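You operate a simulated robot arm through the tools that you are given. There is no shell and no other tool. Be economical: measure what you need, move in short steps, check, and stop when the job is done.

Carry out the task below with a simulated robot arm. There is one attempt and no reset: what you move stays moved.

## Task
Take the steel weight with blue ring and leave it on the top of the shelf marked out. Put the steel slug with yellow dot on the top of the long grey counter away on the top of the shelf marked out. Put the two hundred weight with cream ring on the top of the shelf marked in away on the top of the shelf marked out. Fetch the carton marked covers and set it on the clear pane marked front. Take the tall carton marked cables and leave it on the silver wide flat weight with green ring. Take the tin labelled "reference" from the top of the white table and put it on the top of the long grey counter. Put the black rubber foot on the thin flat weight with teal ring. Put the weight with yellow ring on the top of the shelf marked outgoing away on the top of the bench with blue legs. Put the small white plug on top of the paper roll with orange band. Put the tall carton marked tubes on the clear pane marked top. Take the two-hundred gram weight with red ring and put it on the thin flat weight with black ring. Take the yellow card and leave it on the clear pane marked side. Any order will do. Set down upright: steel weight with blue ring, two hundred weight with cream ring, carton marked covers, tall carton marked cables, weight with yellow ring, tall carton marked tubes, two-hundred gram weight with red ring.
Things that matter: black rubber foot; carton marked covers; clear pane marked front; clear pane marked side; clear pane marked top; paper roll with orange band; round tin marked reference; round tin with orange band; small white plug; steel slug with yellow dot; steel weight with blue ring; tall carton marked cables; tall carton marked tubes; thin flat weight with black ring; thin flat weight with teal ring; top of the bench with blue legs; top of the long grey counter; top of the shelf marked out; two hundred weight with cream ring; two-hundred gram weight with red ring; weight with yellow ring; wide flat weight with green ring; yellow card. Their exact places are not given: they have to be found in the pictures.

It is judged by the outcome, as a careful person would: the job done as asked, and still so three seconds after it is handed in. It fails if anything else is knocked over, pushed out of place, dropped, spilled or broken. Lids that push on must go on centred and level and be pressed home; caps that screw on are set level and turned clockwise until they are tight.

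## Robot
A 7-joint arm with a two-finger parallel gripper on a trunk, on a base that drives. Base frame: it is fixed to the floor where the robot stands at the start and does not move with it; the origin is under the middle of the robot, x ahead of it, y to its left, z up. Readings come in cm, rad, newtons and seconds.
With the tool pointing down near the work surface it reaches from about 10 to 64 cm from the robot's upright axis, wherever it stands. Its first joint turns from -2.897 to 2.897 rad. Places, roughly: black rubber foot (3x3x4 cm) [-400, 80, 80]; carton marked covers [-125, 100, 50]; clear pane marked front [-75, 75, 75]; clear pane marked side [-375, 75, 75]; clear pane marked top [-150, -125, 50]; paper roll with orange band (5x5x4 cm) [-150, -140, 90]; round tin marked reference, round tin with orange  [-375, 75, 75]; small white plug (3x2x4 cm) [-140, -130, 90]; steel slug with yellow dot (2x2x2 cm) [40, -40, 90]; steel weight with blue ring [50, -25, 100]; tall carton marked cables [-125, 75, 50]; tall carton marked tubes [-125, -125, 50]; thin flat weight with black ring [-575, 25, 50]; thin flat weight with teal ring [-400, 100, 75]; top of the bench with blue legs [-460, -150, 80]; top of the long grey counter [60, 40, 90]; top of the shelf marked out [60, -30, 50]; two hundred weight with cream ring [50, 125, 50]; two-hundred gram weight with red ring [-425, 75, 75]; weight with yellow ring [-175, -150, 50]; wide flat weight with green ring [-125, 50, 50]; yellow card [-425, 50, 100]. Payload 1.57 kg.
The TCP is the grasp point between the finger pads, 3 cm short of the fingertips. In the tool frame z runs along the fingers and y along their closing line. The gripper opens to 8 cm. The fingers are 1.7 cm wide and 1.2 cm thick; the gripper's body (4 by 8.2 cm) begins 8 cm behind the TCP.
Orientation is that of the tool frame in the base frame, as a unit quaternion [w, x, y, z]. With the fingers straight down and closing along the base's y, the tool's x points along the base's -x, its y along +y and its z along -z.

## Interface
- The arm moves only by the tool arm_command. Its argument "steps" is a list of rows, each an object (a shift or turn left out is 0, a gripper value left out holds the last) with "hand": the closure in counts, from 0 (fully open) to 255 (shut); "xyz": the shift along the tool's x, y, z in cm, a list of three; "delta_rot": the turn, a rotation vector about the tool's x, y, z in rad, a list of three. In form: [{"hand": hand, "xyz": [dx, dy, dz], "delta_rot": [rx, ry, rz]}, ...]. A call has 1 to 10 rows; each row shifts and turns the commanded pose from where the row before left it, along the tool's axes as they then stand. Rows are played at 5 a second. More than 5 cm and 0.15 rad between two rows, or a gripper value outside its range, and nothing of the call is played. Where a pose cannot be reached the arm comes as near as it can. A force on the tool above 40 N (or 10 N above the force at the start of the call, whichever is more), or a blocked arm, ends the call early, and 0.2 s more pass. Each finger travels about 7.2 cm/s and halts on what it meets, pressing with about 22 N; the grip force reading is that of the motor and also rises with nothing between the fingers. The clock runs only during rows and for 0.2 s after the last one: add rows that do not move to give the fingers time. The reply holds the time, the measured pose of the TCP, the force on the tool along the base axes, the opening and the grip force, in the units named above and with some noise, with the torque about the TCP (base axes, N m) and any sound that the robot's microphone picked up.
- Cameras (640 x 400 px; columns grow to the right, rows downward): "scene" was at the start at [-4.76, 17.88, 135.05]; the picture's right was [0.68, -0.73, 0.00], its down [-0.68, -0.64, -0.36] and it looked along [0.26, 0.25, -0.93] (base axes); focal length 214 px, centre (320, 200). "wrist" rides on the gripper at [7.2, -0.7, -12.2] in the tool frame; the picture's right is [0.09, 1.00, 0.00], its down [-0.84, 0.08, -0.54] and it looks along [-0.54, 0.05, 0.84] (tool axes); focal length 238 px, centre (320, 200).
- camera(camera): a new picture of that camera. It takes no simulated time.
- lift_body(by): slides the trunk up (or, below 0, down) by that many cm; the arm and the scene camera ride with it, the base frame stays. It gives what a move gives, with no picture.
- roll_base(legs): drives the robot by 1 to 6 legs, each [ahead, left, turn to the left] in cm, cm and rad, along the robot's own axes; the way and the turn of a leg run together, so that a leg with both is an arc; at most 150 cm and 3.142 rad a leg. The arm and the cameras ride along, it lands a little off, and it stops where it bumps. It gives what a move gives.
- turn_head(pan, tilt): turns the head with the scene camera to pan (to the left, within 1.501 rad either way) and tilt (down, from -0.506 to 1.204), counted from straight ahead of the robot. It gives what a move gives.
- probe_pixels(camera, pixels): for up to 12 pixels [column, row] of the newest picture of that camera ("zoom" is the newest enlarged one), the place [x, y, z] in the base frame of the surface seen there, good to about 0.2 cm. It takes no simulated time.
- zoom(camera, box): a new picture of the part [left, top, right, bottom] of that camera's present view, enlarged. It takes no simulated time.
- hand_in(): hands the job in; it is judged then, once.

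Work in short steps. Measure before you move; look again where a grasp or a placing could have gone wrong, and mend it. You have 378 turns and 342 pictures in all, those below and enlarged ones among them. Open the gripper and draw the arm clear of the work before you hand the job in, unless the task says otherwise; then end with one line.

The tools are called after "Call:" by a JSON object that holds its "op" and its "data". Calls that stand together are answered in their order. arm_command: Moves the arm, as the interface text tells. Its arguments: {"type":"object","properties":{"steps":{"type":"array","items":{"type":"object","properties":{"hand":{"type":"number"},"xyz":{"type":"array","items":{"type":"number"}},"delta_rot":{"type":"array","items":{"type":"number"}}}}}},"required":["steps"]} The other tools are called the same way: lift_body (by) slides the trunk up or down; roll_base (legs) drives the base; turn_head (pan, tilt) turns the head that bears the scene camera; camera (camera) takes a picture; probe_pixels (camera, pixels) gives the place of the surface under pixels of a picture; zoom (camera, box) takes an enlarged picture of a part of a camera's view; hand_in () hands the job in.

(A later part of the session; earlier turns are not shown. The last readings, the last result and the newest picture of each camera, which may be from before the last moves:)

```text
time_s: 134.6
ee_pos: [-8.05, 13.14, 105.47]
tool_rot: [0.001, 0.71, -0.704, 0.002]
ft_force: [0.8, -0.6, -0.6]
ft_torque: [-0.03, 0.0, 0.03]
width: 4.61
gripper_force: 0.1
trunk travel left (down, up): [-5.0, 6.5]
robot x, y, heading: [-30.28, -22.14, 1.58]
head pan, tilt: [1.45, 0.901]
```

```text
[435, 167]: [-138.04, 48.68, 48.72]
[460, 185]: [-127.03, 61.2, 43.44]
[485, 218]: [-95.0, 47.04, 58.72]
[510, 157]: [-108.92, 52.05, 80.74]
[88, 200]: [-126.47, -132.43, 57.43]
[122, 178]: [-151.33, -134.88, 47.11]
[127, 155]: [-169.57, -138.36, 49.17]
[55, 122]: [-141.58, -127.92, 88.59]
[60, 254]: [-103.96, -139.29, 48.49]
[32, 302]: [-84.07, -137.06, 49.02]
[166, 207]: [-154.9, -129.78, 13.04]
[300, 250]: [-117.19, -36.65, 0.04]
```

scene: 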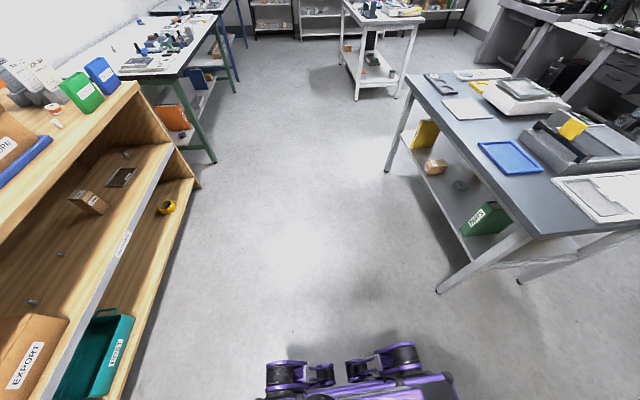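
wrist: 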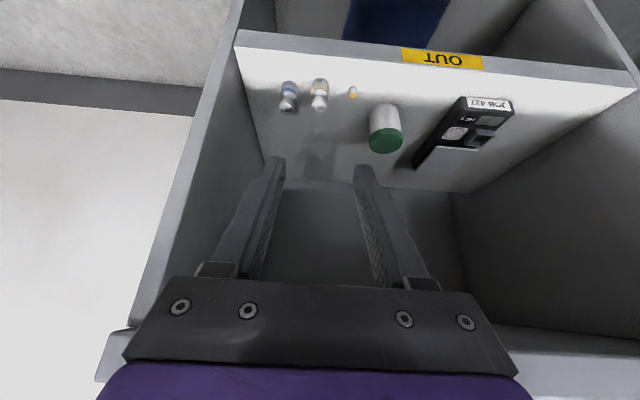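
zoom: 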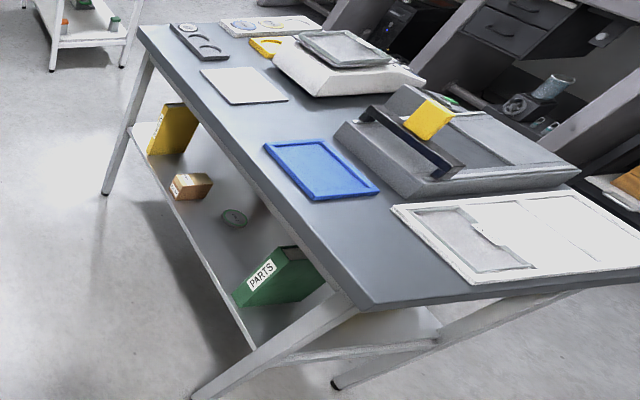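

Wooden OUTGOING shelf: carton (−126,−132), dark pane (−151,−135), a weight (−170,−138), roll/plug on top (~(−141,−128)). I turn to face it.

Call:
{"op": "roll_base", "data": {"legs": [[0, 0, -3.14], [0, 60, 0]]}}

Call:
{"op": "camera", "data": {"camera": "scene"}}

```text
time_s: 146.1
ee_pos: [-11.7, -55.64, 105.64]
tool_rot: [0.0, 0.68, 0.733, 0.001]
ft_force: [-0.8, -0.4, 0.1]
ft_torque: [0.0, 0.04, -0.01]
width: 4.61
gripper_force: 0.0
trunk travel left (down, up): [-5.0, 6.5]
robot x, y, heading: [8.33, -18.8, -1.497]
head pan, tilt: [1.45, 0.901]
stopped in leg 2: the robot was blocked; the commanded pose is now the measured one
```

```text
274 pictures are left
```

scene: 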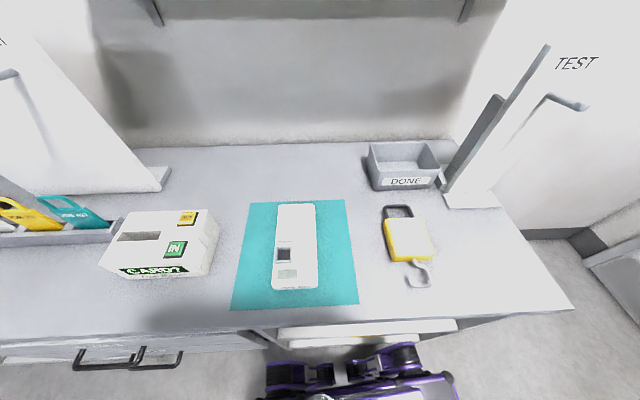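

I drove the wrong way (left is +x now) and bumped the counter front. I back off and check the OUT shelf items.

Call:
{"op": "roll_base", "data": {"legs": [[0, -45, 0]]}}

Call:
{"op": "turn_head", "data": {"pan": 1.45, "tilt": 0.7}}

Call:
{"op": "camera", "data": {"camera": "scene"}}

```text
time_s: 150.9
ee_pos: [-55.58, -59.05, 105.54]
tool_rot: [-0.002, 0.68, 0.734, 0.002]
ft_force: [-0.2, 0.7, -0.3]
ft_torque: [0.01, -0.02, 0.01]
width: 4.6
gripper_force: 0.1
trunk travel left (down, up): [-5.0, 6.5]
robot x, y, heading: [-35.58, -22.22, -1.498]
head pan, tilt: [1.45, 0.901]
```

```text
time_s: 151.6
ee_pos: [-55.47, -59.17, 105.51]
tool_rot: [-0.001, 0.68, 0.734, 0.001]
ft_force: [-0.5, 0.1, 1.0]
ft_torque: [-0.03, 0.0, 0.02]
width: 4.59
gripper_force: 0.0
trunk travel left (down, up): [-5.0, 6.5]
robot x, y, heading: [-35.76, -22.0, -1.496]
head pan, tilt: [1.45, 0.7]
```

```text
273 pictures are left
```

scene: 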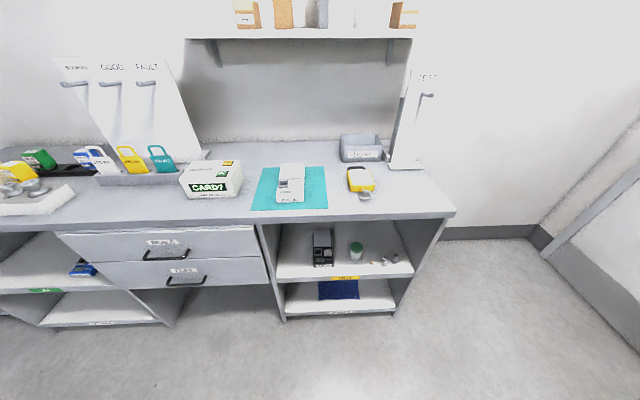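

Call:
{"op": "zoom", "data": {"camera": "scene", "box": [270, 210, 430, 310]}}

Call:
{"op": "probe_pixels", "data": {"camera": "zoom", "pixels": [[406, 217], [455, 216], [498, 203], [360, 170]]}}

```text
4.00 times, centred on (350, 260) of scene
```

zoom: 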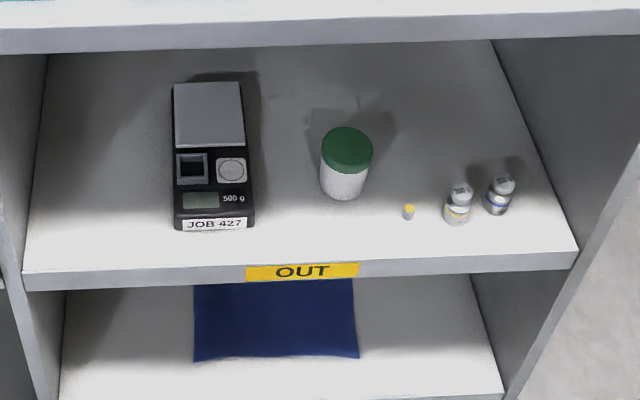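

```text
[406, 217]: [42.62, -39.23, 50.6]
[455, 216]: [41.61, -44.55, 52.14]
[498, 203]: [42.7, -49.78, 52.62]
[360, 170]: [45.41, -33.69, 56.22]
```

All undisturbed. Now drive the right way: right 70 cm, ahead 38 cm.

Call:
{"op": "roll_base", "data": {"legs": [[0, 0, -0.07], [0, -70, 0], [36, 0, 0]]}}

Call:
{"op": "turn_head", "data": {"pan": 0.8, "tilt": 1.1}}

Call:
{"op": "camera", "data": {"camera": "scene"}}

Call:
{"op": "camera", "data": {"camera": "wrist"}}

```text
time_s: 161.1
ee_pos: [-127.11, -94.1, 105.52]
tool_rot: [0.0, 0.705, 0.71, 0.001]
ft_force: [-0.8, -1.0, -0.1]
ft_torque: [0.02, 0.01, -0.04]
width: 4.61
gripper_force: 0.0
trunk travel left (down, up): [-5.0, 6.5]
robot x, y, heading: [-104.85, -58.55, -1.562]
head pan, tilt: [1.45, 0.7]
```

```text
time_s: 162.1
ee_pos: [-127.12, -94.12, 105.63]
tool_rot: [0.0, 0.704, 0.71, 0.001]
ft_force: [0.3, 0.0, 0.0]
ft_torque: [0.01, 0.0, 0.0]
width: 4.6
gripper_force: 0.0
trunk travel left (down, up): [-5.0, 6.5]
robot x, y, heading: [-105.05, -58.86, -1.565]
head pan, tilt: [0.799, 1.1]
```

```text
271 pictures are left
```

scene: 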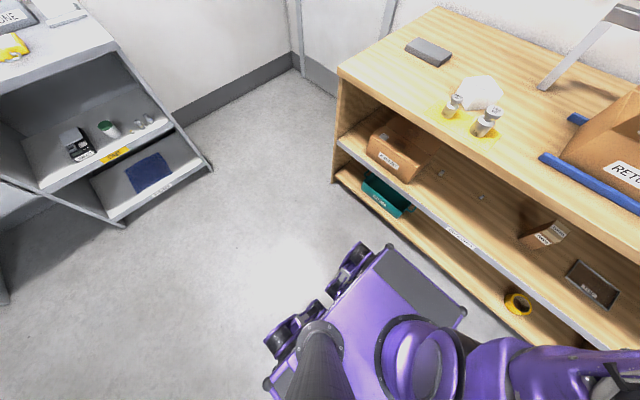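

```text
270 pictures are left
```

wrist: 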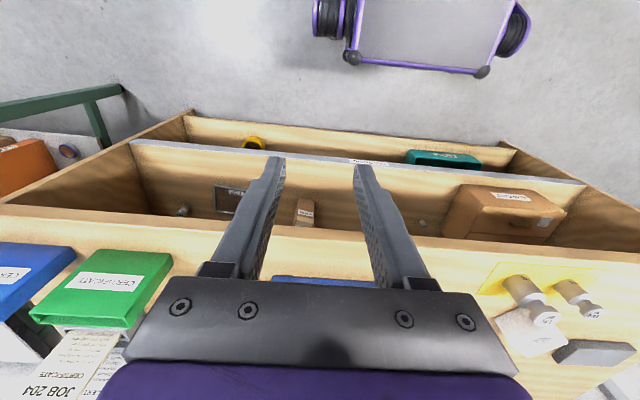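

I zoom on the shelf contents in the scene view.

Call:
{"op": "zoom", "data": {"camera": "scene", "box": [400, 130, 640, 330]}}

Call:
{"op": "probe_pixels", "data": {"camera": "zoom", "pixels": [[378, 268], [405, 262], [330, 260], [400, 285], [500, 360], [560, 400], [110, 110], [215, 185], [170, 265], [480, 345], [600, 370], [540, 345]]}}

```text
2.00 times, centred on (520, 230) of scene
```

zoom: 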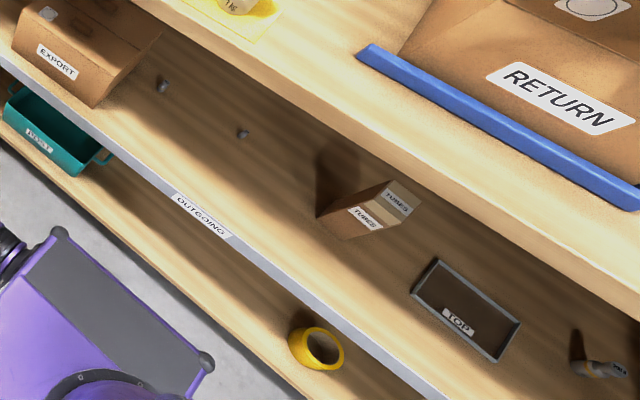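

```text
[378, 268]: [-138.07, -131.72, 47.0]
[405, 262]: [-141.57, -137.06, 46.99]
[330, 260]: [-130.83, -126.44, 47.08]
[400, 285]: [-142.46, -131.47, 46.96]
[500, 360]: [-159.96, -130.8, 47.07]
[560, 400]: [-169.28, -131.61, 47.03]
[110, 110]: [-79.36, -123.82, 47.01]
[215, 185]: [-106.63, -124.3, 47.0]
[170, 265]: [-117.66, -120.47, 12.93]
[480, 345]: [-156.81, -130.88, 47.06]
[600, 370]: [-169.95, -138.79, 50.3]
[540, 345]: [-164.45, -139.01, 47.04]
```

Found carton TUBES and pane TOP. I probe their corners.

Call:
{"op": "probe_pixels", "data": {"camera": "zoom", "pixels": [[437, 263], [517, 322], [494, 358], [414, 293], [465, 305], [388, 183], [420, 206], [370, 205], [405, 228], [316, 215], [350, 236], [245, 135]]}}

Call:
{"op": "zoom", "data": {"camera": "wrist", "box": [160, 140, 340, 240]}}

```text
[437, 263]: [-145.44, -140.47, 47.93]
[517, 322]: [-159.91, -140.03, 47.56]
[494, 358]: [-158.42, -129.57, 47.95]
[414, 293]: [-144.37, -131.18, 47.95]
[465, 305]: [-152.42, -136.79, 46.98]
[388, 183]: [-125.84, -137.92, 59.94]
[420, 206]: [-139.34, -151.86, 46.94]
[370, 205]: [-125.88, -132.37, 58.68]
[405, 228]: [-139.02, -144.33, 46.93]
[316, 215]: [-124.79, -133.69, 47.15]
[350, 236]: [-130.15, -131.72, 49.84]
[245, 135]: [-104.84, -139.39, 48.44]
```

```text
3.56 times, centred on (250, 190) of wrist
```

zoom: 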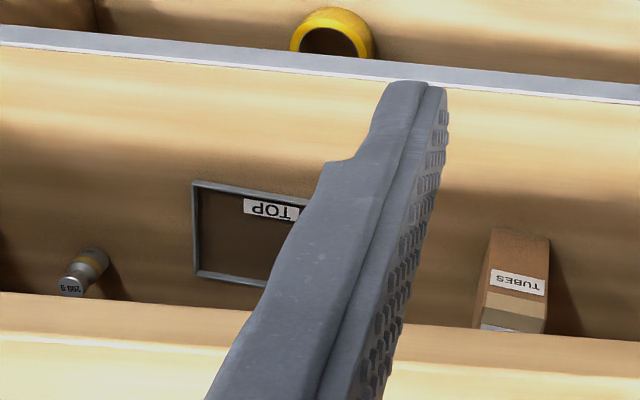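

I probe the shelf's front lip and the top board's front edge in the wrist view.

Call:
{"op": "camera", "data": {"camera": "wrist"}}

Call:
{"op": "probe_pixels", "data": {"camera": "wrist", "pixels": [[330, 233], [330, 240], [330, 250], [330, 160], [330, 170], [330, 180], [150, 225], [310, 280], [100, 290]]}}

```text
267 pictures are left
```

wrist: 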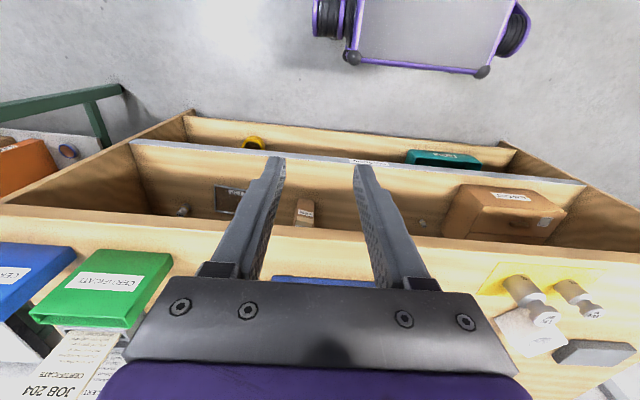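

```text
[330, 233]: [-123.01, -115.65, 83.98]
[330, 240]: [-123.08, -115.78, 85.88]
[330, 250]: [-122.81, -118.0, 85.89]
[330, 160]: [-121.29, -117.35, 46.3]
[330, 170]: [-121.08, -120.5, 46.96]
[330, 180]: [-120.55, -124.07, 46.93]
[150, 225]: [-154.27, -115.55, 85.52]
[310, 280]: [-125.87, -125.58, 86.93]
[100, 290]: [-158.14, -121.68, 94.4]
```

Top board: edge y=−115.7, underside ~83.5; lower shelf z=47. I tilt to 45° and descend in front of the shelf.

Call:
{"op": "arm_command", "data": {"steps": [{"hand": 0, "delta_rot": [0, -0.131, 0]}, {"delta_rot": [0, -0.131, 0]}, {"delta_rot": [0, -0.131, 0]}, {"delta_rot": [0, -0.131, 0]}, {"delta_rot": [0, -0.131, 0]}, {"delta_rot": [0, -0.131, 0]}, {}]}}

Call:
{"op": "lift_body", "data": {"by": -4.9}}

Call:
{"op": "arm_command", "data": {"steps": [{"xyz": [3.3, 0, 3.3]}, {"xyz": [3.3, 0, 3.3]}, {"xyz": [3.3, 0, 3.3]}, {"xyz": [3.3, 0, 3.3]}, {"xyz": [3.3, 0, 3.3]}, {"xyz": [3.3, 0, 3.3]}, {"xyz": [3.3, 0, 3.3]}, {"xyz": [3.3, 0, 3.3]}, {}]}}

Call:
{"op": "camera", "data": {"camera": "wrist"}}

```text
time_s: 163.2
ee_pos: [-127.63, -93.94, 100.94]
tool_rot: [0.121, 0.69, 0.697, -0.151]
ft_force: [0.3, -0.3, 0.3]
ft_torque: [0.03, 0.02, 0.01]
width: 7.98
gripper_force: 0.0
trunk travel left (down, up): [-5.0, 6.5]
robot x, y, heading: [-104.91, -58.62, -1.563]
head pan, tilt: [0.799, 1.1]
stopped in row 5: the arm was blocked; the commanded pose is now the measured one
```

```text
time_s: 164.1
ee_pos: [-127.77, -93.99, 96.05]
tool_rot: [0.122, 0.69, 0.697, -0.15]
ft_force: [0.5, 0.3, 0.4]
ft_torque: [0.01, -0.02, -0.01]
width: 7.99
gripper_force: 0.1
trunk travel left (down, up): [-0.1, 11.4]
robot x, y, heading: [-104.79, -58.63, -1.56]
head pan, tilt: [0.799, 1.1]
```

```text
time_s: 166.1
ee_pos: [-129.16, -79.72, 61.48]
tool_rot: [0.122, 0.69, 0.697, -0.153]
ft_force: [-0.2, -0.8, -0.7]
ft_torque: [0.03, 0.0, -0.06]
width: 8.01
gripper_force: 0.0
trunk travel left (down, up): [-0.1, 11.4]
robot x, y, heading: [-104.93, -58.66, -1.568]
head pan, tilt: [0.799, 1.1]
```

```text
266 pictures are left
```

wrist: 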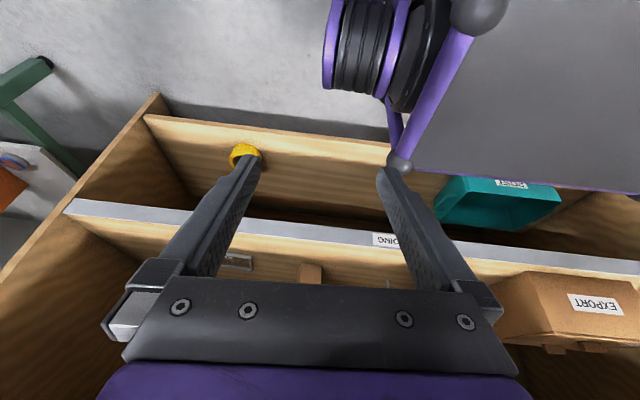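

The head blocked it again; I turn the head well left first, then move the tool forward and complete the tilt.

Call:
{"op": "turn_head", "data": {"pan": 1.48, "tilt": 0.9}}

Call:
{"op": "arm_command", "data": {"steps": [{"xyz": [-4.44, 0, 1.82]}, {"xyz": [-4.44, 0, 1.82]}, {"xyz": [-4.44, 0, 1.82]}, {"delta_rot": [0, -0.131, 0]}, {"delta_rot": [0, -0.131, 0]}, {"delta_rot": [0, -0.131, 0]}, {}]}}

Call:
{"op": "camera", "data": {"camera": "wrist"}}

```text
time_s: 167.2
ee_pos: [-129.16, -79.74, 61.49]
tool_rot: [0.123, 0.69, 0.697, -0.151]
ft_force: [-0.5, 0.1, -0.1]
ft_torque: [-0.02, -0.01, 0.01]
width: 7.99
gripper_force: 0.0
trunk travel left (down, up): [-0.1, 11.4]
robot x, y, heading: [-104.82, -58.68, -1.567]
head pan, tilt: [1.48, 0.901]
```

```text
time_s: 168.8
ee_pos: [-129.28, -94.12, 61.68]
tool_rot: [0.256, 0.648, 0.659, -0.284]
ft_force: [0.3, 0.0, 0.1]
ft_torque: [0.0, 0.01, -0.01]
width: 7.98
gripper_force: 0.1
trunk travel left (down, up): [-0.1, 11.4]
robot x, y, heading: [-105.0, -58.7, -1.564]
head pan, tilt: [1.48, 0.901]
```

```text
265 pictures are left
```

wrist: 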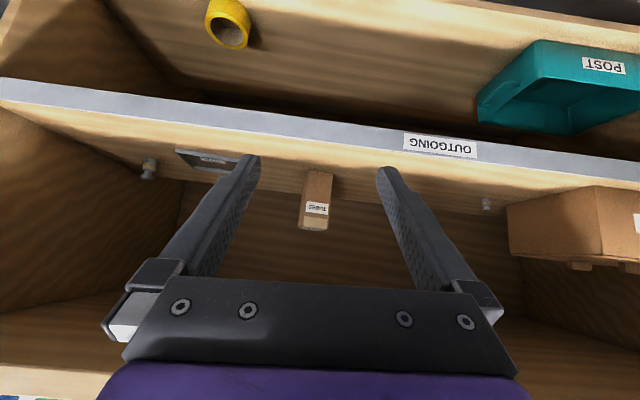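

Tilt is right. I drive ahead 16 cm and look at carton, pane and weight close up.

Call:
{"op": "roll_base", "data": {"legs": [[16, 0, 0]]}}

Call:
{"op": "camera", "data": {"camera": "wrist"}}

Call:
{"op": "zoom", "data": {"camera": "wrist", "box": [0, 80, 200, 240]}}

```text
time_s: 170.2
ee_pos: [-129.08, -109.96, 61.69]
tool_rot: [0.256, 0.648, 0.659, -0.283]
ft_force: [-0.3, 0.9, -0.8]
ft_torque: [-0.01, 0.0, -0.02]
width: 7.99
gripper_force: 0.0
trunk travel left (down, up): [-0.1, 11.4]
robot x, y, heading: [-105.09, -74.6, -1.562]
head pan, tilt: [1.48, 0.901]
```

```text
264 pictures are left
```

wrist: 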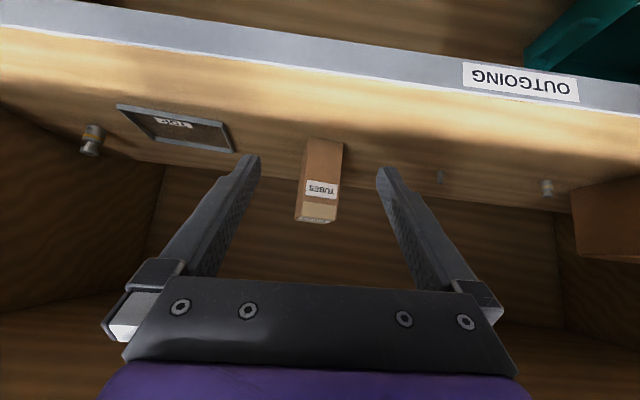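

```text
2.50 times, centred on (100, 160) of wrist
```

zoom: 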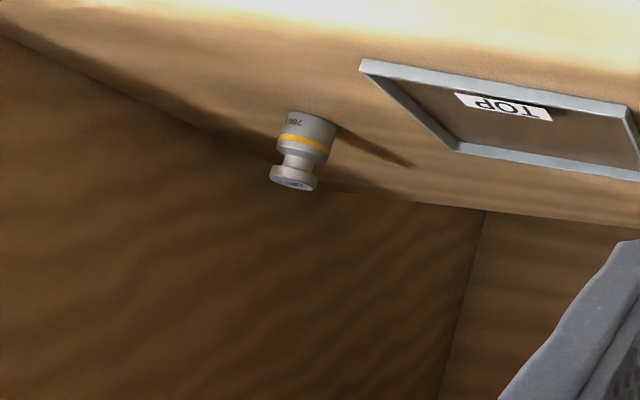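

The yellow-ring weight is confirmed. Now the carton: zoom and probe.

Call:
{"op": "zoom", "data": {"camera": "wrist", "box": [270, 120, 380, 240]}}

Call:
{"op": "probe_pixels", "data": {"camera": "wrist", "pixels": [[325, 145], [308, 145], [340, 147], [318, 212], [300, 214], [335, 216], [318, 221], [302, 180], [338, 180]]}}

```text
3.33 times, centred on (325, 180) of wrist
```

zoom: 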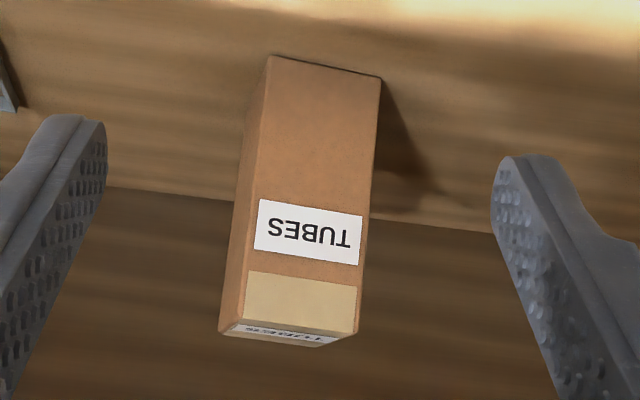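

```text
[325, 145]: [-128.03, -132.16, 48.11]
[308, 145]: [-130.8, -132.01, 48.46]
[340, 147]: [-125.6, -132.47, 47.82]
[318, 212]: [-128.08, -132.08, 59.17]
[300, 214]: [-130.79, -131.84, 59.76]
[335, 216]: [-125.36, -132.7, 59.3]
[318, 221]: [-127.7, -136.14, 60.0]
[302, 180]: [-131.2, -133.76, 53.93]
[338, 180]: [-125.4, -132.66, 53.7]
```

Carton is 5.5 wide, yawed −0.13, centre ≈ (−128.5,−134.9). I align the tool yaw and roll, shift sideways, and advance partway.

Call:
{"op": "arm_command", "data": {"steps": [{"delta_rot": [0.062, 0.005, 0.122]}, {"xyz": [0, 3.88, 0]}, {"xyz": [-2, 0, 3.7]}, {"xyz": [-2, 0, 3.7]}, {"xyz": [-2, 0, 3.7]}, {}]}}

Call:
{"op": "camera", "data": {"camera": "wrist"}}

```text
time_s: 171.6
ee_pos: [-126.71, -122.53, 58.03]
tool_rot: [0.252, 0.695, 0.611, -0.285]
ft_force: [0.2, -0.1, -0.3]
ft_torque: [0.01, -0.01, 0.0]
width: 8.03
gripper_force: 0.0
trunk travel left (down, up): [-0.1, 11.4]
robot x, y, heading: [-104.63, -74.17, -1.564]
head pan, tilt: [1.48, 0.901]
```

```text
261 pictures are left
```

wrist: 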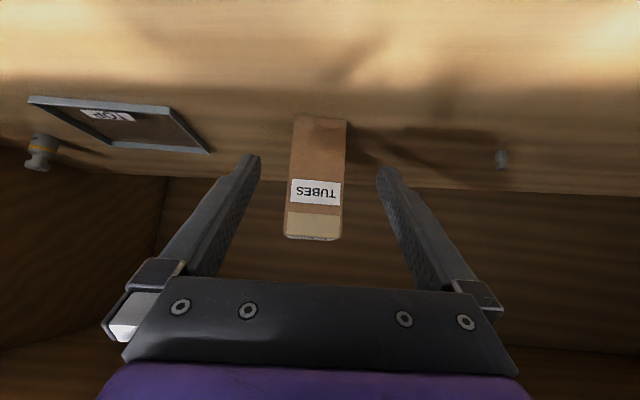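

Aligned and centred. I continue to the grasp pose.

Call:
{"op": "arm_command", "data": {"steps": [{"xyz": [-2, 0, 3.7]}, {"xyz": [-2, 0, 3.7]}, {"xyz": [-2, 0, 3.7]}, {}]}}

Call:
{"op": "camera", "data": {"camera": "wrist"}}

```text
time_s: 172.8
ee_pos: [-129.49, -127.2, 53.92]
tool_rot: [0.229, 0.713, 0.599, -0.282]
ft_force: [-0.2, -0.4, 0.0]
ft_torque: [0.0, -0.02, 0.05]
width: 8.01
gripper_force: 0.0
trunk travel left (down, up): [-0.1, 11.4]
robot x, y, heading: [-105.17, -71.01, -1.559]
head pan, tilt: [1.48, 0.901]
stopped in row 4: the arm was blocked; the commanded pose is now the measured one
```

```text
260 pictures are left
```

wrist: 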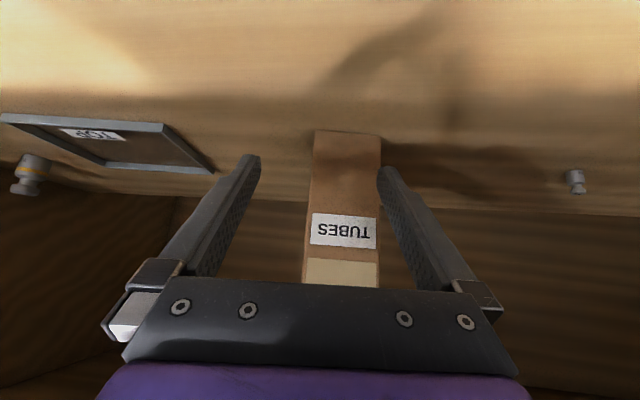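

The base was pushed back ~3 cm: an upper arm part meets the top board. I retract 8 cm and look at the arm with the head.

Call:
{"op": "arm_command", "data": {"steps": [{"xyz": [0, -0.5, -4]}, {"xyz": [0, 0, -4]}, {}]}}

Call:
{"op": "turn_head", "data": {"pan": 0.9, "tilt": 0.8}}

Call:
{"op": "camera", "data": {"camera": "scene"}}

```text
time_s: 173.6
ee_pos: [-128.48, -123.1, 59.04]
tool_rot: [0.23, 0.711, 0.605, -0.275]
ft_force: [0.2, 0.0, 0.2]
ft_torque: [-0.02, -0.01, -0.01]
width: 8.0
gripper_force: 0.0
trunk travel left (down, up): [-0.1, 11.4]
robot x, y, heading: [-104.6, -71.63, -1.559]
head pan, tilt: [1.48, 0.901]
```

```text
time_s: 174.6
ee_pos: [-128.57, -123.1, 58.93]
tool_rot: [0.229, 0.712, 0.604, -0.275]
ft_force: [-0.3, -0.3, -0.3]
ft_torque: [0.02, 0.01, -0.02]
width: 7.99
gripper_force: 0.0
trunk travel left (down, up): [-0.1, 11.4]
robot x, y, heading: [-104.66, -71.6, -1.565]
head pan, tilt: [0.901, 0.799]
```

```text
259 pictures are left
```

scene: 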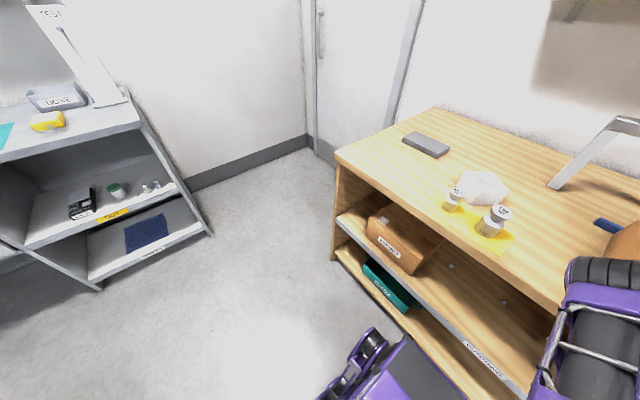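

I probe the arm part at (600,300) near the top board.

Call:
{"op": "probe_pixels", "data": {"camera": "scene", "pixels": [[600, 275], [600, 300], [590, 340], [560, 380], [575, 262], [625, 265], [560, 300]]}}

Call:
{"op": "turn_head", "data": {"pan": 0.5, "tilt": 0.8}}

Call:
{"op": "camera", "data": {"camera": "scene"}}

```text
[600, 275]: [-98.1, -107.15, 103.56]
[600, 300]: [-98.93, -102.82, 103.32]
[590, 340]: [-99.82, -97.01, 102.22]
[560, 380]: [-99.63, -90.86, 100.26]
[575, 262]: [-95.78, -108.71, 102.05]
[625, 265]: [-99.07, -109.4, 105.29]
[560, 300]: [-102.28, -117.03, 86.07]
```

```text
time_s: 175.5
ee_pos: [-128.6, -123.16, 58.85]
tool_rot: [0.228, 0.712, 0.604, -0.274]
ft_force: [0.2, 0.0, 0.5]
ft_torque: [0.02, 0.03, -0.02]
width: 7.97
gripper_force: 0.1
trunk travel left (down, up): [-0.1, 11.4]
robot x, y, heading: [-104.93, -71.46, -1.558]
head pan, tilt: [0.499, 0.799]
```

```text
258 pictures are left
```

scene: 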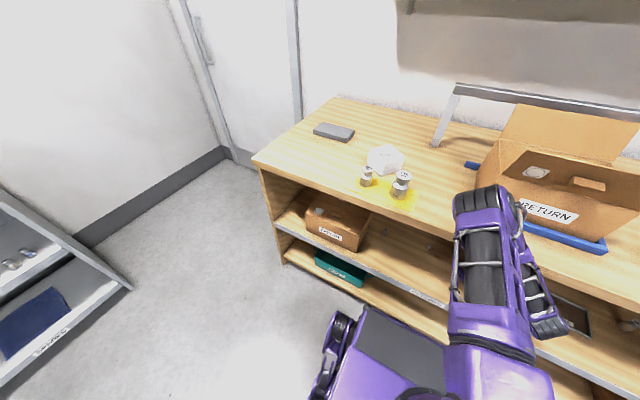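

Now clear: the elbow sits high and forward over the board, and the forearm hits the board edge. I'll work with the robot further back, more in line, and the tool flatter. First retract.

Call:
{"op": "turn_head", "data": {"pan": 1.48, "tilt": 0.9}}

Call:
{"op": "arm_command", "data": {"steps": [{"xyz": [3, 0, -3]}, {"xyz": [3, 0, -3]}, {"xyz": [3, 0, -3]}, {}]}}

Call:
{"op": "roll_base", "data": {"legs": [[-10, 0, 0], [0, -12, 0]]}}

Call:
{"op": "arm_command", "data": {"steps": [{"xyz": [0, 3, 0]}, {"xyz": [0, 3, 0]}, {"xyz": [0, 3, 0]}, {"xyz": [0, 3, 0]}, {"delta_rot": [0, -0.1, 0]}, {"delta_rot": [0, -0.1, 0]}, {"delta_rot": [0, -0.1, 0]}, {"delta_rot": [0, -0.1, 0]}, {}]}}

Call:
{"op": "camera", "data": {"camera": "wrist"}}

```text
time_s: 176.7
ee_pos: [-128.58, -123.03, 59.03]
tool_rot: [0.228, 0.712, 0.604, -0.275]
ft_force: [-0.5, -0.3, -0.6]
ft_torque: [-0.05, 0.03, 0.02]
width: 7.99
gripper_force: 0.1
trunk travel left (down, up): [-0.1, 11.4]
robot x, y, heading: [-104.76, -71.41, -1.567]
head pan, tilt: [1.48, 0.901]
```

```text
time_s: 177.7
ee_pos: [-126.63, -110.63, 59.77]
tool_rot: [0.229, 0.711, 0.605, -0.275]
ft_force: [0.0, 0.4, 0.7]
ft_torque: [0.02, -0.01, 0.03]
width: 8.03
gripper_force: 0.1
trunk travel left (down, up): [-0.1, 11.4]
robot x, y, heading: [-104.46, -71.71, -1.56]
head pan, tilt: [1.48, 0.901]
```

```text
time_s: 180.2
ee_pos: [-138.41, -100.85, 59.78]
tool_rot: [0.228, 0.713, 0.604, -0.275]
ft_force: [-0.3, 0.4, -0.2]
ft_torque: [-0.03, 0.0, 0.01]
width: 8.01
gripper_force: 0.0
trunk travel left (down, up): [-0.1, 11.4]
robot x, y, heading: [-116.7, -61.98, -1.558]
head pan, tilt: [1.48, 0.901]
```

```text
time_s: 182.2
ee_pos: [-131.64, -101.97, 59.81]
tool_rot: [0.228, 0.712, 0.604, -0.275]
ft_force: [0.8, 0.4, -0.8]
ft_torque: [0.02, 0.0, 0.01]
width: 8.02
gripper_force: 0.0
out of reach, approached as far as the arm can: row 3, 4, 5, 6, 7, 8
trunk travel left (down, up): [-0.1, 11.4]
robot x, y, heading: [-116.34, -61.96, -1.564]
head pan, tilt: [1.48, 0.901]
```

```text
257 pictures are left
```

wrist: 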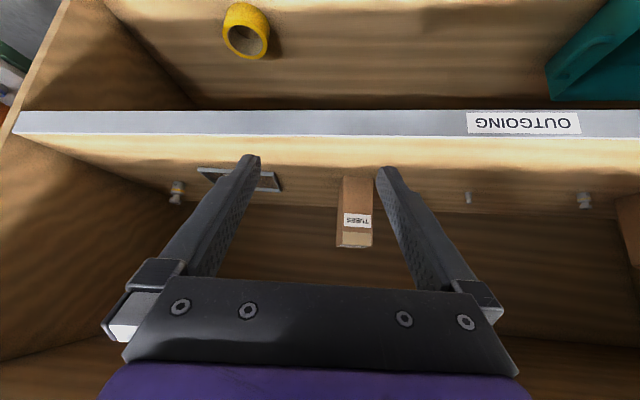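

The tool is too close in for that posture. I extend forward 9 cm first and then flatten the tool.

Call:
{"op": "arm_command", "data": {"steps": [{"xyz": [-3.3, 0.75, 2.95]}, {"xyz": [-3.3, 0.75, 2.95]}, {"delta_rot": [0, -0.1, 0]}, {"delta_rot": [0, -0.1, 0]}, {"delta_rot": [0, -0.1, 0]}, {"delta_rot": [0, -0.1, 0]}, {}]}}

```text
time_s: 183.8
ee_pos: [-133.76, -111.61, 61.21]
tool_rot: [0.279, 0.69, 0.585, -0.323]
ft_force: [-0.2, 0.3, 0.9]
ft_torque: [-0.01, 0.04, 0.02]
width: 8.01
gripper_force: 0.1
out of reach, approached as far as the arm can: row 3, 4, 5, 6
trunk travel left (down, up): [-0.1, 11.4]
robot x, y, heading: [-116.62, -61.8, -1.559]
head pan, tilt: [1.48, 0.901]
```

Tool is at ~50° now. I move toward the carton from this further-back stance and see how far it reaches.

Call:
{"op": "arm_command", "data": {"steps": [{"xyz": [-1.7, 2.4, 3.75]}, {"xyz": [-1.7, 2.4, 3.75]}, {"xyz": [-1.7, 2.4, 3.75]}, {}]}}

Call:
{"op": "camera", "data": {"camera": "wrist"}}

```text
time_s: 184.8
ee_pos: [-129.78, -123.38, 61.91]
tool_rot: [0.278, 0.69, 0.585, -0.323]
ft_force: [0.1, -0.2, 0.7]
ft_torque: [0.0, 0.0, -0.02]
width: 7.97
gripper_force: 0.0
out of reach, approached as far as the arm can: row 1, 2
trunk travel left (down, up): [-0.1, 11.4]
robot x, y, heading: [-116.43, -61.83, -1.563]
head pan, tilt: [1.48, 0.901]
```

```text
256 pictures are left
```

wrist: 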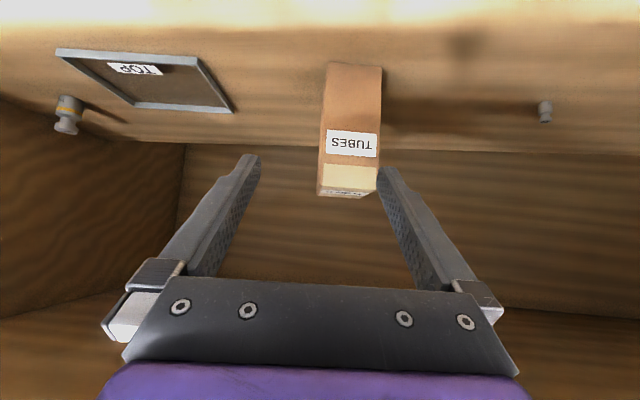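

Good. I shift 3 cm sideways first, then advance in two stages.

Call:
{"op": "arm_command", "data": {"steps": [{"xyz": [0, 3.1, 0]}, {"xyz": [-0.7, 0, 4]}, {}]}}

Call:
{"op": "camera", "data": {"camera": "wrist"}}

```text
time_s: 185.7
ee_pos: [-127.9, -127.18, 60.11]
tool_rot: [0.279, 0.689, 0.586, -0.323]
ft_force: [1.0, 0.9, -0.5]
ft_torque: [-0.04, 0.01, 0.0]
width: 8.04
gripper_force: 0.0
out of reach, approached as far as the arm can: row 1
trunk travel left (down, up): [-0.1, 11.4]
robot x, y, heading: [-116.66, -61.94, -1.561]
head pan, tilt: [1.48, 0.901]
```

```text
255 pictures are left
```

wrist: 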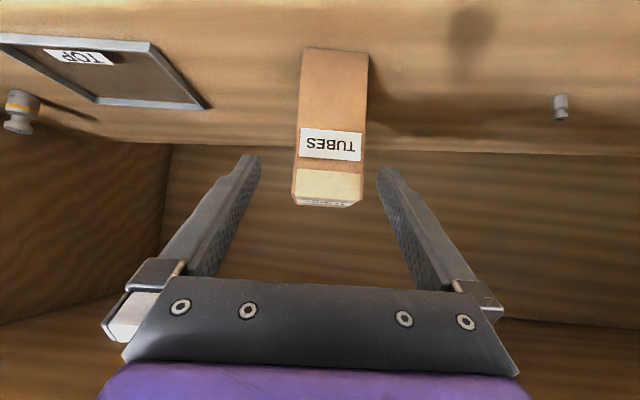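

Centred within 0.7 cm. Advance 8 cm more.

Call:
{"op": "arm_command", "data": {"steps": [{"xyz": [-0.65, 0.5, 4]}, {"xyz": [-0.65, 0, 4]}, {}]}}

Call:
{"op": "camera", "data": {"camera": "wrist"}}

```text
time_s: 186.4
ee_pos: [-128.61, -134.19, 56.02]
tool_rot: [0.278, 0.69, 0.585, -0.323]
ft_force: [-0.3, -0.3, -0.5]
ft_torque: [0.02, -0.03, 0.0]
width: 8.0
gripper_force: 0.2
trunk travel left (down, up): [-0.1, 11.4]
robot x, y, heading: [-116.43, -61.76, -1.562]
head pan, tilt: [1.48, 0.901]
```

```text
254 pictures are left
```

wrist: 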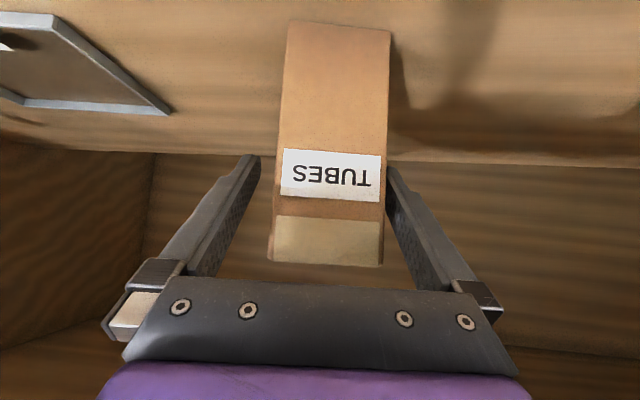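

In place around the carton. Small centring shift, then close and test-lift.

Call:
{"op": "arm_command", "data": {"steps": [{"xyz": [0, 0.5, 0]}, {"hand": 255}, {"hand": 255}, {"hand": 255}, {}]}}

Call:
{"op": "arm_command", "data": {"steps": [{"xyz": [-0.77, 0, -0.64]}, {"xyz": [-0.77, 0, -0.64]}, {"xyz": [-0.77, 0, -0.64]}, {}]}}

Call:
{"op": "camera", "data": {"camera": "wrist"}}

```text
time_s: 187.7
ee_pos: [-128.13, -134.25, 56.14]
tool_rot: [0.278, 0.69, 0.586, -0.322]
ft_force: [-0.1, -0.4, 0.2]
ft_torque: [0.0, 0.1, 0.02]
width: 5.77
gripper_force: 21.4
trunk travel left (down, up): [-0.1, 11.4]
robot x, y, heading: [-116.52, -61.8, -1.563]
head pan, tilt: [1.48, 0.901]
```

```text
time_s: 188.7
ee_pos: [-128.14, -134.25, 59.18]
tool_rot: [0.277, 0.69, 0.585, -0.323]
ft_force: [0.4, 0.2, -1.6]
ft_torque: [0.0, -0.01, -0.05]
width: 5.75
gripper_force: 22.1
trunk travel left (down, up): [-0.1, 11.4]
robot x, y, heading: [-116.8, -62.07, -1.567]
head pan, tilt: [1.48, 0.901]
```

```text
253 pictures are left
```

wrist: 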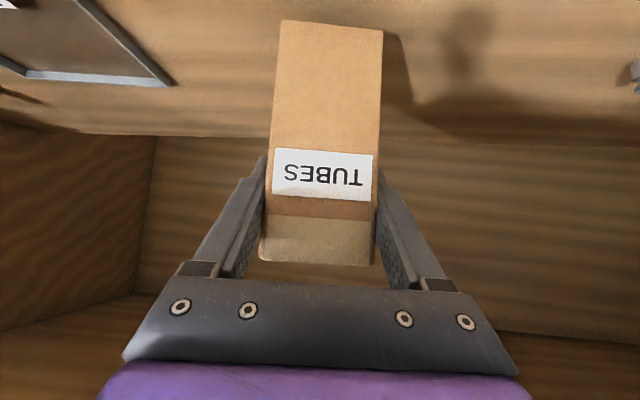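

Held. I raise 2 more cm and drive right 24 cm, carrying it over the pane.

Call:
{"op": "arm_command", "data": {"steps": [{"xyz": [-0.77, 0, -0.64]}, {"xyz": [-0.77, 0, -0.64]}, {}]}}

Call:
{"op": "roll_base", "data": {"legs": [[0, -24, 0]]}}

Call:
{"op": "camera", "data": {"camera": "wrist"}}

```text
time_s: 189.4
ee_pos: [-128.33, -134.17, 61.16]
tool_rot: [0.278, 0.69, 0.586, -0.321]
ft_force: [1.4, 0.1, -1.0]
ft_torque: [0.02, 0.06, 0.0]
width: 5.77
gripper_force: 22.1
trunk travel left (down, up): [-0.1, 11.4]
robot x, y, heading: [-116.8, -61.88, -1.565]
head pan, tilt: [1.48, 0.901]
```

```text
time_s: 192.3
ee_pos: [-151.82, -134.56, 61.12]
tool_rot: [0.278, 0.689, 0.587, -0.322]
ft_force: [0.3, -0.6, -1.2]
ft_torque: [-0.02, 0.0, 0.03]
width: 5.75
gripper_force: 21.8
trunk travel left (down, up): [-0.1, 11.4]
robot x, y, heading: [-140.34, -62.2, -1.561]
head pan, tilt: [1.48, 0.901]
```

```text
252 pictures are left
```

wrist: 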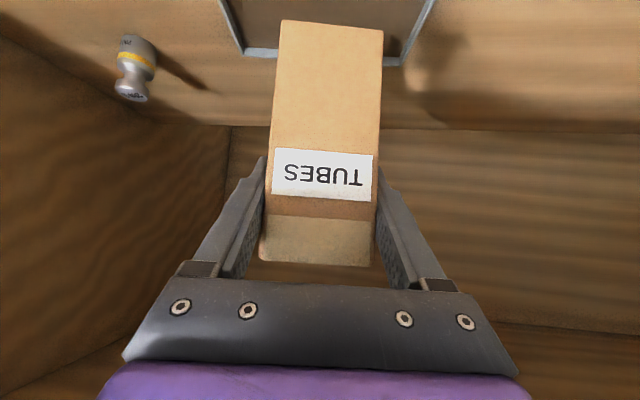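

I probe the visible frame edges to centre the carton on the pane.

Call:
{"op": "probe_pixels", "data": {"camera": "wrist", "pixels": [[245, 49], [265, 53], [402, 61], [232, 25], [425, 15], [225, 8], [252, 20], [398, 30]]}}

```text
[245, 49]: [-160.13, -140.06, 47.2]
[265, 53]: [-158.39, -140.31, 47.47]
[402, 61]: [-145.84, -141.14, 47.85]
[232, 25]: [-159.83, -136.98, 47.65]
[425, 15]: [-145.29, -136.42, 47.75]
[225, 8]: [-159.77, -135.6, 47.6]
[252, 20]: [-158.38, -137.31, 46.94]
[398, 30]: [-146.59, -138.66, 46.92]
```

Pane centre (−152.6,−135.5); carton centre ≈(−151.9,−135.2). I shift 0.6 cm and lower 4.4 cm.

Call:
{"op": "arm_command", "data": {"steps": [{"xyz": [0.77, -0.6, 0.64]}, {"xyz": [0.77, 0, 0.64]}, {"xyz": [0.77, 0, 0.64]}, {"xyz": [0.77, 0, 0.64]}, {"xyz": [0.31, 0, 0.25]}, {}]}}

Call:
{"op": "camera", "data": {"camera": "wrist"}}

```text
time_s: 193.7
ee_pos: [-152.16, -134.65, 56.96]
tool_rot: [0.28, 0.688, 0.586, -0.324]
ft_force: [1.1, 1.2, 15.7]
ft_torque: [0.37, 0.23, -0.03]
width: 5.75
gripper_force: 21.7
trunk travel left (down, up): [-0.1, 11.4]
robot x, y, heading: [-140.53, -62.0, -1.556]
head pan, tilt: [1.48, 0.901]
```

```text
251 pictures are left
```

wrist: 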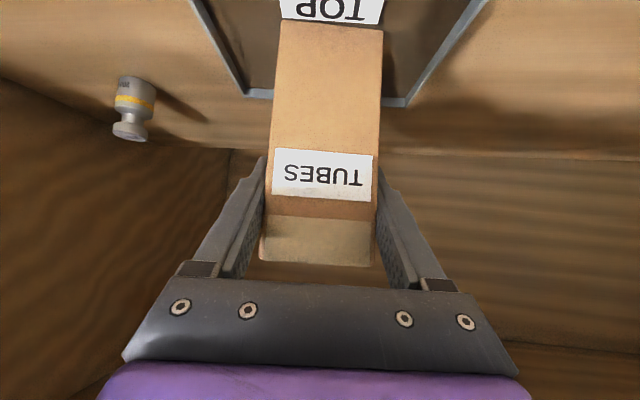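

Contact at 47.8 (glass level). I relieve ~0.15 cm and open.

Call:
{"op": "arm_command", "data": {"steps": [{"xyz": [-0.12, 0, -0.1]}, {}, {"hand": 60}, {"hand": 0}, {"hand": 0}, {}]}}

Call:
{"op": "camera", "data": {"camera": "wrist"}}

```text
time_s: 195.1
ee_pos: [-152.18, -134.44, 56.9]
tool_rot: [0.278, 0.69, 0.586, -0.322]
ft_force: [0.1, 0.5, -0.4]
ft_torque: [-0.01, 0.0, 0.0]
width: 8.0
gripper_force: 0.1
trunk travel left (down, up): [-0.1, 11.4]
robot x, y, heading: [-139.96, -62.24, -1.567]
head pan, tilt: [1.48, 0.901]
```

```text
250 pictures are left
```

wrist: 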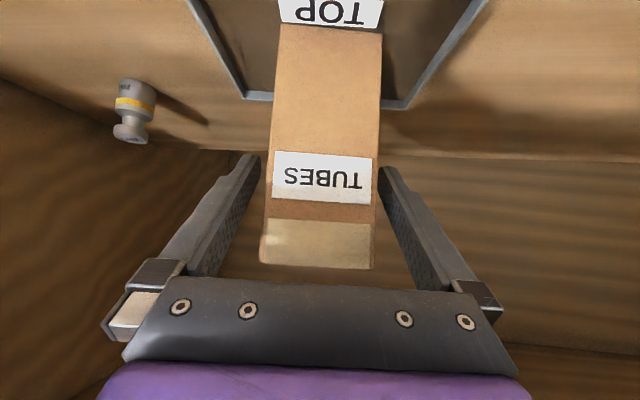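

Carton stands on the pane. I retreat.

Call:
{"op": "arm_command", "data": {"steps": [{"xyz": [0, 0, -4]}, {"xyz": [0, 0, -4]}, {"xyz": [2, 0, -2.4]}, {"xyz": [2.5, 0, -3]}, {}]}}

Call:
{"op": "camera", "data": {"camera": "wrist"}}

```text
time_s: 196.3
ee_pos: [-150.63, -124.22, 61.9]
tool_rot: [0.279, 0.689, 0.587, -0.321]
ft_force: [0.0, -0.1, 0.0]
ft_torque: [0.04, -0.03, 0.0]
width: 7.99
gripper_force: 0.1
out of reach, approached as far as the arm can: row 4
trunk travel left (down, up): [-0.1, 11.4]
robot x, y, heading: [-139.87, -62.06, -1.555]
head pan, tilt: [1.48, 0.901]
```

```text
249 pictures are left
```

wrist: 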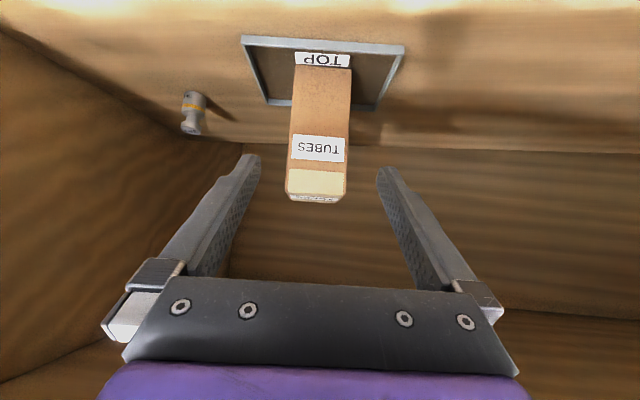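

Tubes done. Next the yellow-ring weight: drive right 19.5 cm.

Call:
{"op": "roll_base", "data": {"legs": [[0, -19.5, 0]]}}

Call:
{"op": "camera", "data": {"camera": "wrist"}}

```text
time_s: 198.8
ee_pos: [-169.78, -124.66, 61.92]
tool_rot: [0.279, 0.688, 0.588, -0.32]
ft_force: [0.1, 0.7, 1.1]
ft_torque: [-0.02, 0.0, -0.03]
width: 8.0
gripper_force: 0.0
trunk travel left (down, up): [-0.1, 11.4]
robot x, y, heading: [-159.41, -62.47, -1.557]
head pan, tilt: [1.48, 0.901]
```

```text
248 pictures are left
```

wrist: 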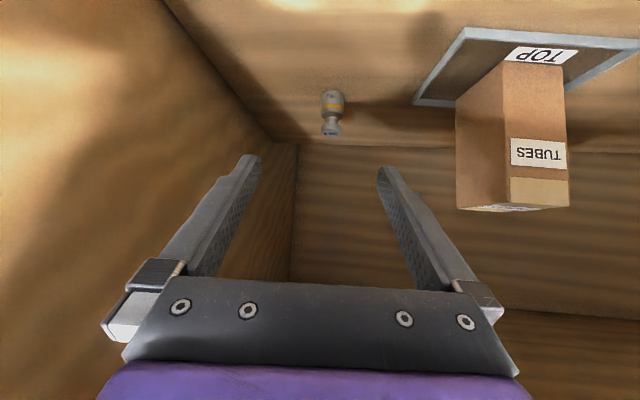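

Call:
{"op": "zoom", "data": {"camera": "wrist", "box": [280, 70, 380, 150]}}

Call:
{"op": "probe_pixels", "data": {"camera": "wrist", "pixels": [[333, 97], [333, 106], [331, 130], [324, 130], [339, 130], [331, 134], [323, 100], [342, 100], [458, 150], [420, 100]]}}

```text
5.00 times, centred on (330, 110) of wrist
```

zoom: 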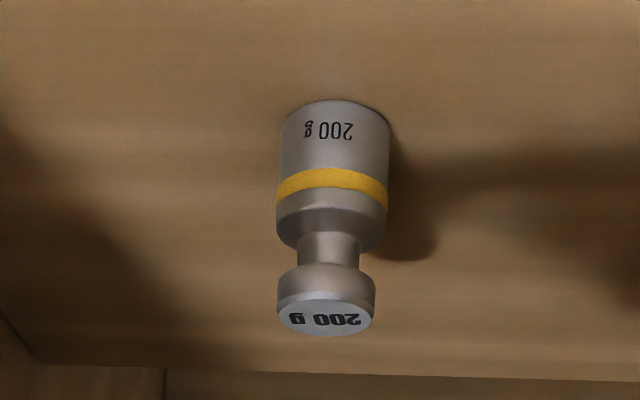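

```text
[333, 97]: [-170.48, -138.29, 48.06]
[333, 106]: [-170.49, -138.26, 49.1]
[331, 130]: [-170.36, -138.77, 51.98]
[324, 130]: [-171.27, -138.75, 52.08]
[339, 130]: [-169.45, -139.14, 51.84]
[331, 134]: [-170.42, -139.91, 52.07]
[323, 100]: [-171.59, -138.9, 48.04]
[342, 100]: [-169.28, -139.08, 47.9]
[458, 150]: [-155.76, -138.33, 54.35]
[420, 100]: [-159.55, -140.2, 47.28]
```

Weight centre (−170.4,−139.6), base z 47. I drive ahead 4 cm for reach and close to 5 cm.

Call:
{"op": "roll_base", "data": {"legs": [[4, 0, 0]]}}

Call:
{"op": "arm_command", "data": {"steps": [{"hand": 96, "xyz": [0.9, 1.17, 4]}, {"xyz": [0.9, 0, 4]}, {}]}}

Call:
{"op": "camera", "data": {"camera": "wrist"}}

```text
time_s: 199.7
ee_pos: [-169.75, -128.69, 61.86]
tool_rot: [0.278, 0.688, 0.588, -0.321]
ft_force: [-0.1, 0.2, 0.5]
ft_torque: [-0.03, 0.03, 0.02]
width: 7.99
gripper_force: 0.0
trunk travel left (down, up): [-0.1, 11.4]
robot x, y, heading: [-159.45, -66.31, -1.558]
head pan, tilt: [1.48, 0.901]
```

```text
time_s: 200.5
ee_pos: [-165.78, -134.7, 56.56]
tool_rot: [0.278, 0.688, 0.589, -0.32]
ft_force: [0.6, -0.2, -0.7]
ft_torque: [-0.01, 0.02, -0.01]
width: 4.97
gripper_force: 0.0
out of reach, approached as far as the arm can: row 1, 2
trunk travel left (down, up): [-0.1, 11.4]
robot x, y, heading: [-159.27, -66.37, -1.555]
head pan, tilt: [1.48, 0.901]
```

```text
246 pictures are left
```

wrist: 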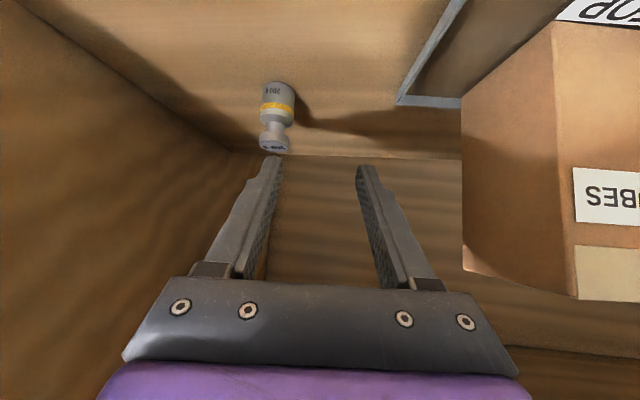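

The pose lags sideways; I shift −3.8 cm along the closing line first and re-measure.

Call:
{"op": "arm_command", "data": {"steps": [{"xyz": [0, -1.9, -0.5]}, {"xyz": [0, -1.9, 0]}, {}]}}

Call:
{"op": "camera", "data": {"camera": "wrist"}}

```text
time_s: 201.3
ee_pos: [-167.49, -134.37, 57.35]
tool_rot: [0.278, 0.688, 0.588, -0.321]
ft_force: [0.2, -0.4, -0.4]
ft_torque: [0.01, 0.02, 0.04]
width: 5.01
gripper_force: 0.0
out of reach, approached as far as the arm can: row 1, 2
trunk travel left (down, up): [-0.1, 11.4]
robot x, y, heading: [-159.0, -66.09, -1.553]
head pan, tilt: [1.48, 0.901]
```

```text
245 pictures are left
```

wrist: 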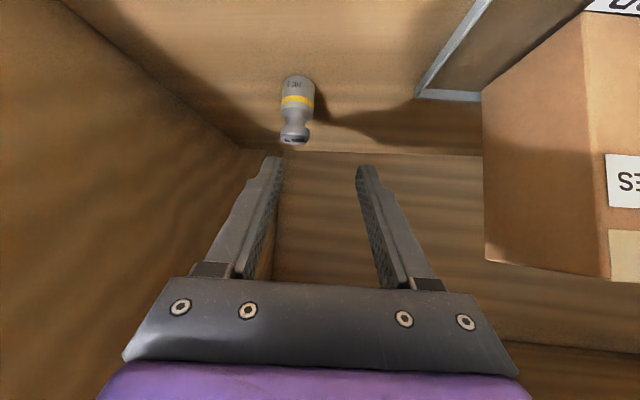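

Too close for this flat posture. I drive back 4.5 cm and steepen the tool by 0.1 rad, then measure.

Call:
{"op": "roll_base", "data": {"legs": [[-4.5, 0, 0]]}}

Call:
{"op": "arm_command", "data": {"steps": [{"delta_rot": [0, 0.1, 0]}, {}, {}]}}

Call:
{"op": "camera", "data": {"camera": "wrist"}}

```text
time_s: 202.2
ee_pos: [-167.55, -130.0, 57.26]
tool_rot: [0.278, 0.689, 0.588, -0.32]
ft_force: [0.6, 0.1, 0.0]
ft_torque: [0.03, 0.0, -0.01]
width: 4.98
gripper_force: 0.0
trunk travel left (down, up): [-0.1, 11.4]
robot x, y, heading: [-159.24, -61.86, -1.562]
head pan, tilt: [1.48, 0.901]
```

```text
time_s: 203.0
ee_pos: [-167.67, -129.93, 57.24]
tool_rot: [0.249, 0.704, 0.601, -0.286]
ft_force: [0.4, -0.3, 0.4]
ft_torque: [0.01, -0.02, -0.02]
width: 4.97
gripper_force: 0.0
trunk travel left (down, up): [-0.1, 11.4]
robot x, y, heading: [-159.26, -61.84, -1.557]
head pan, tilt: [1.48, 0.901]
```

```text
244 pictures are left
```

wrist: 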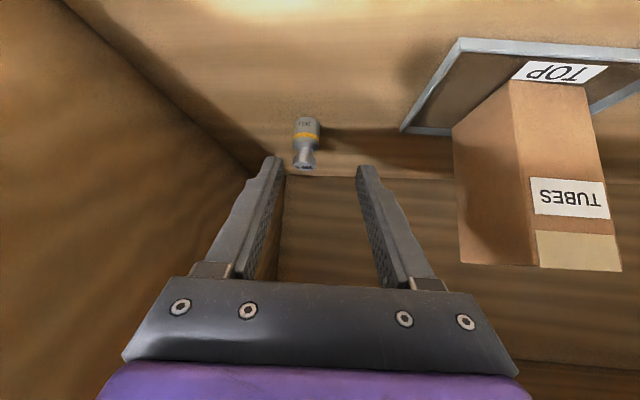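

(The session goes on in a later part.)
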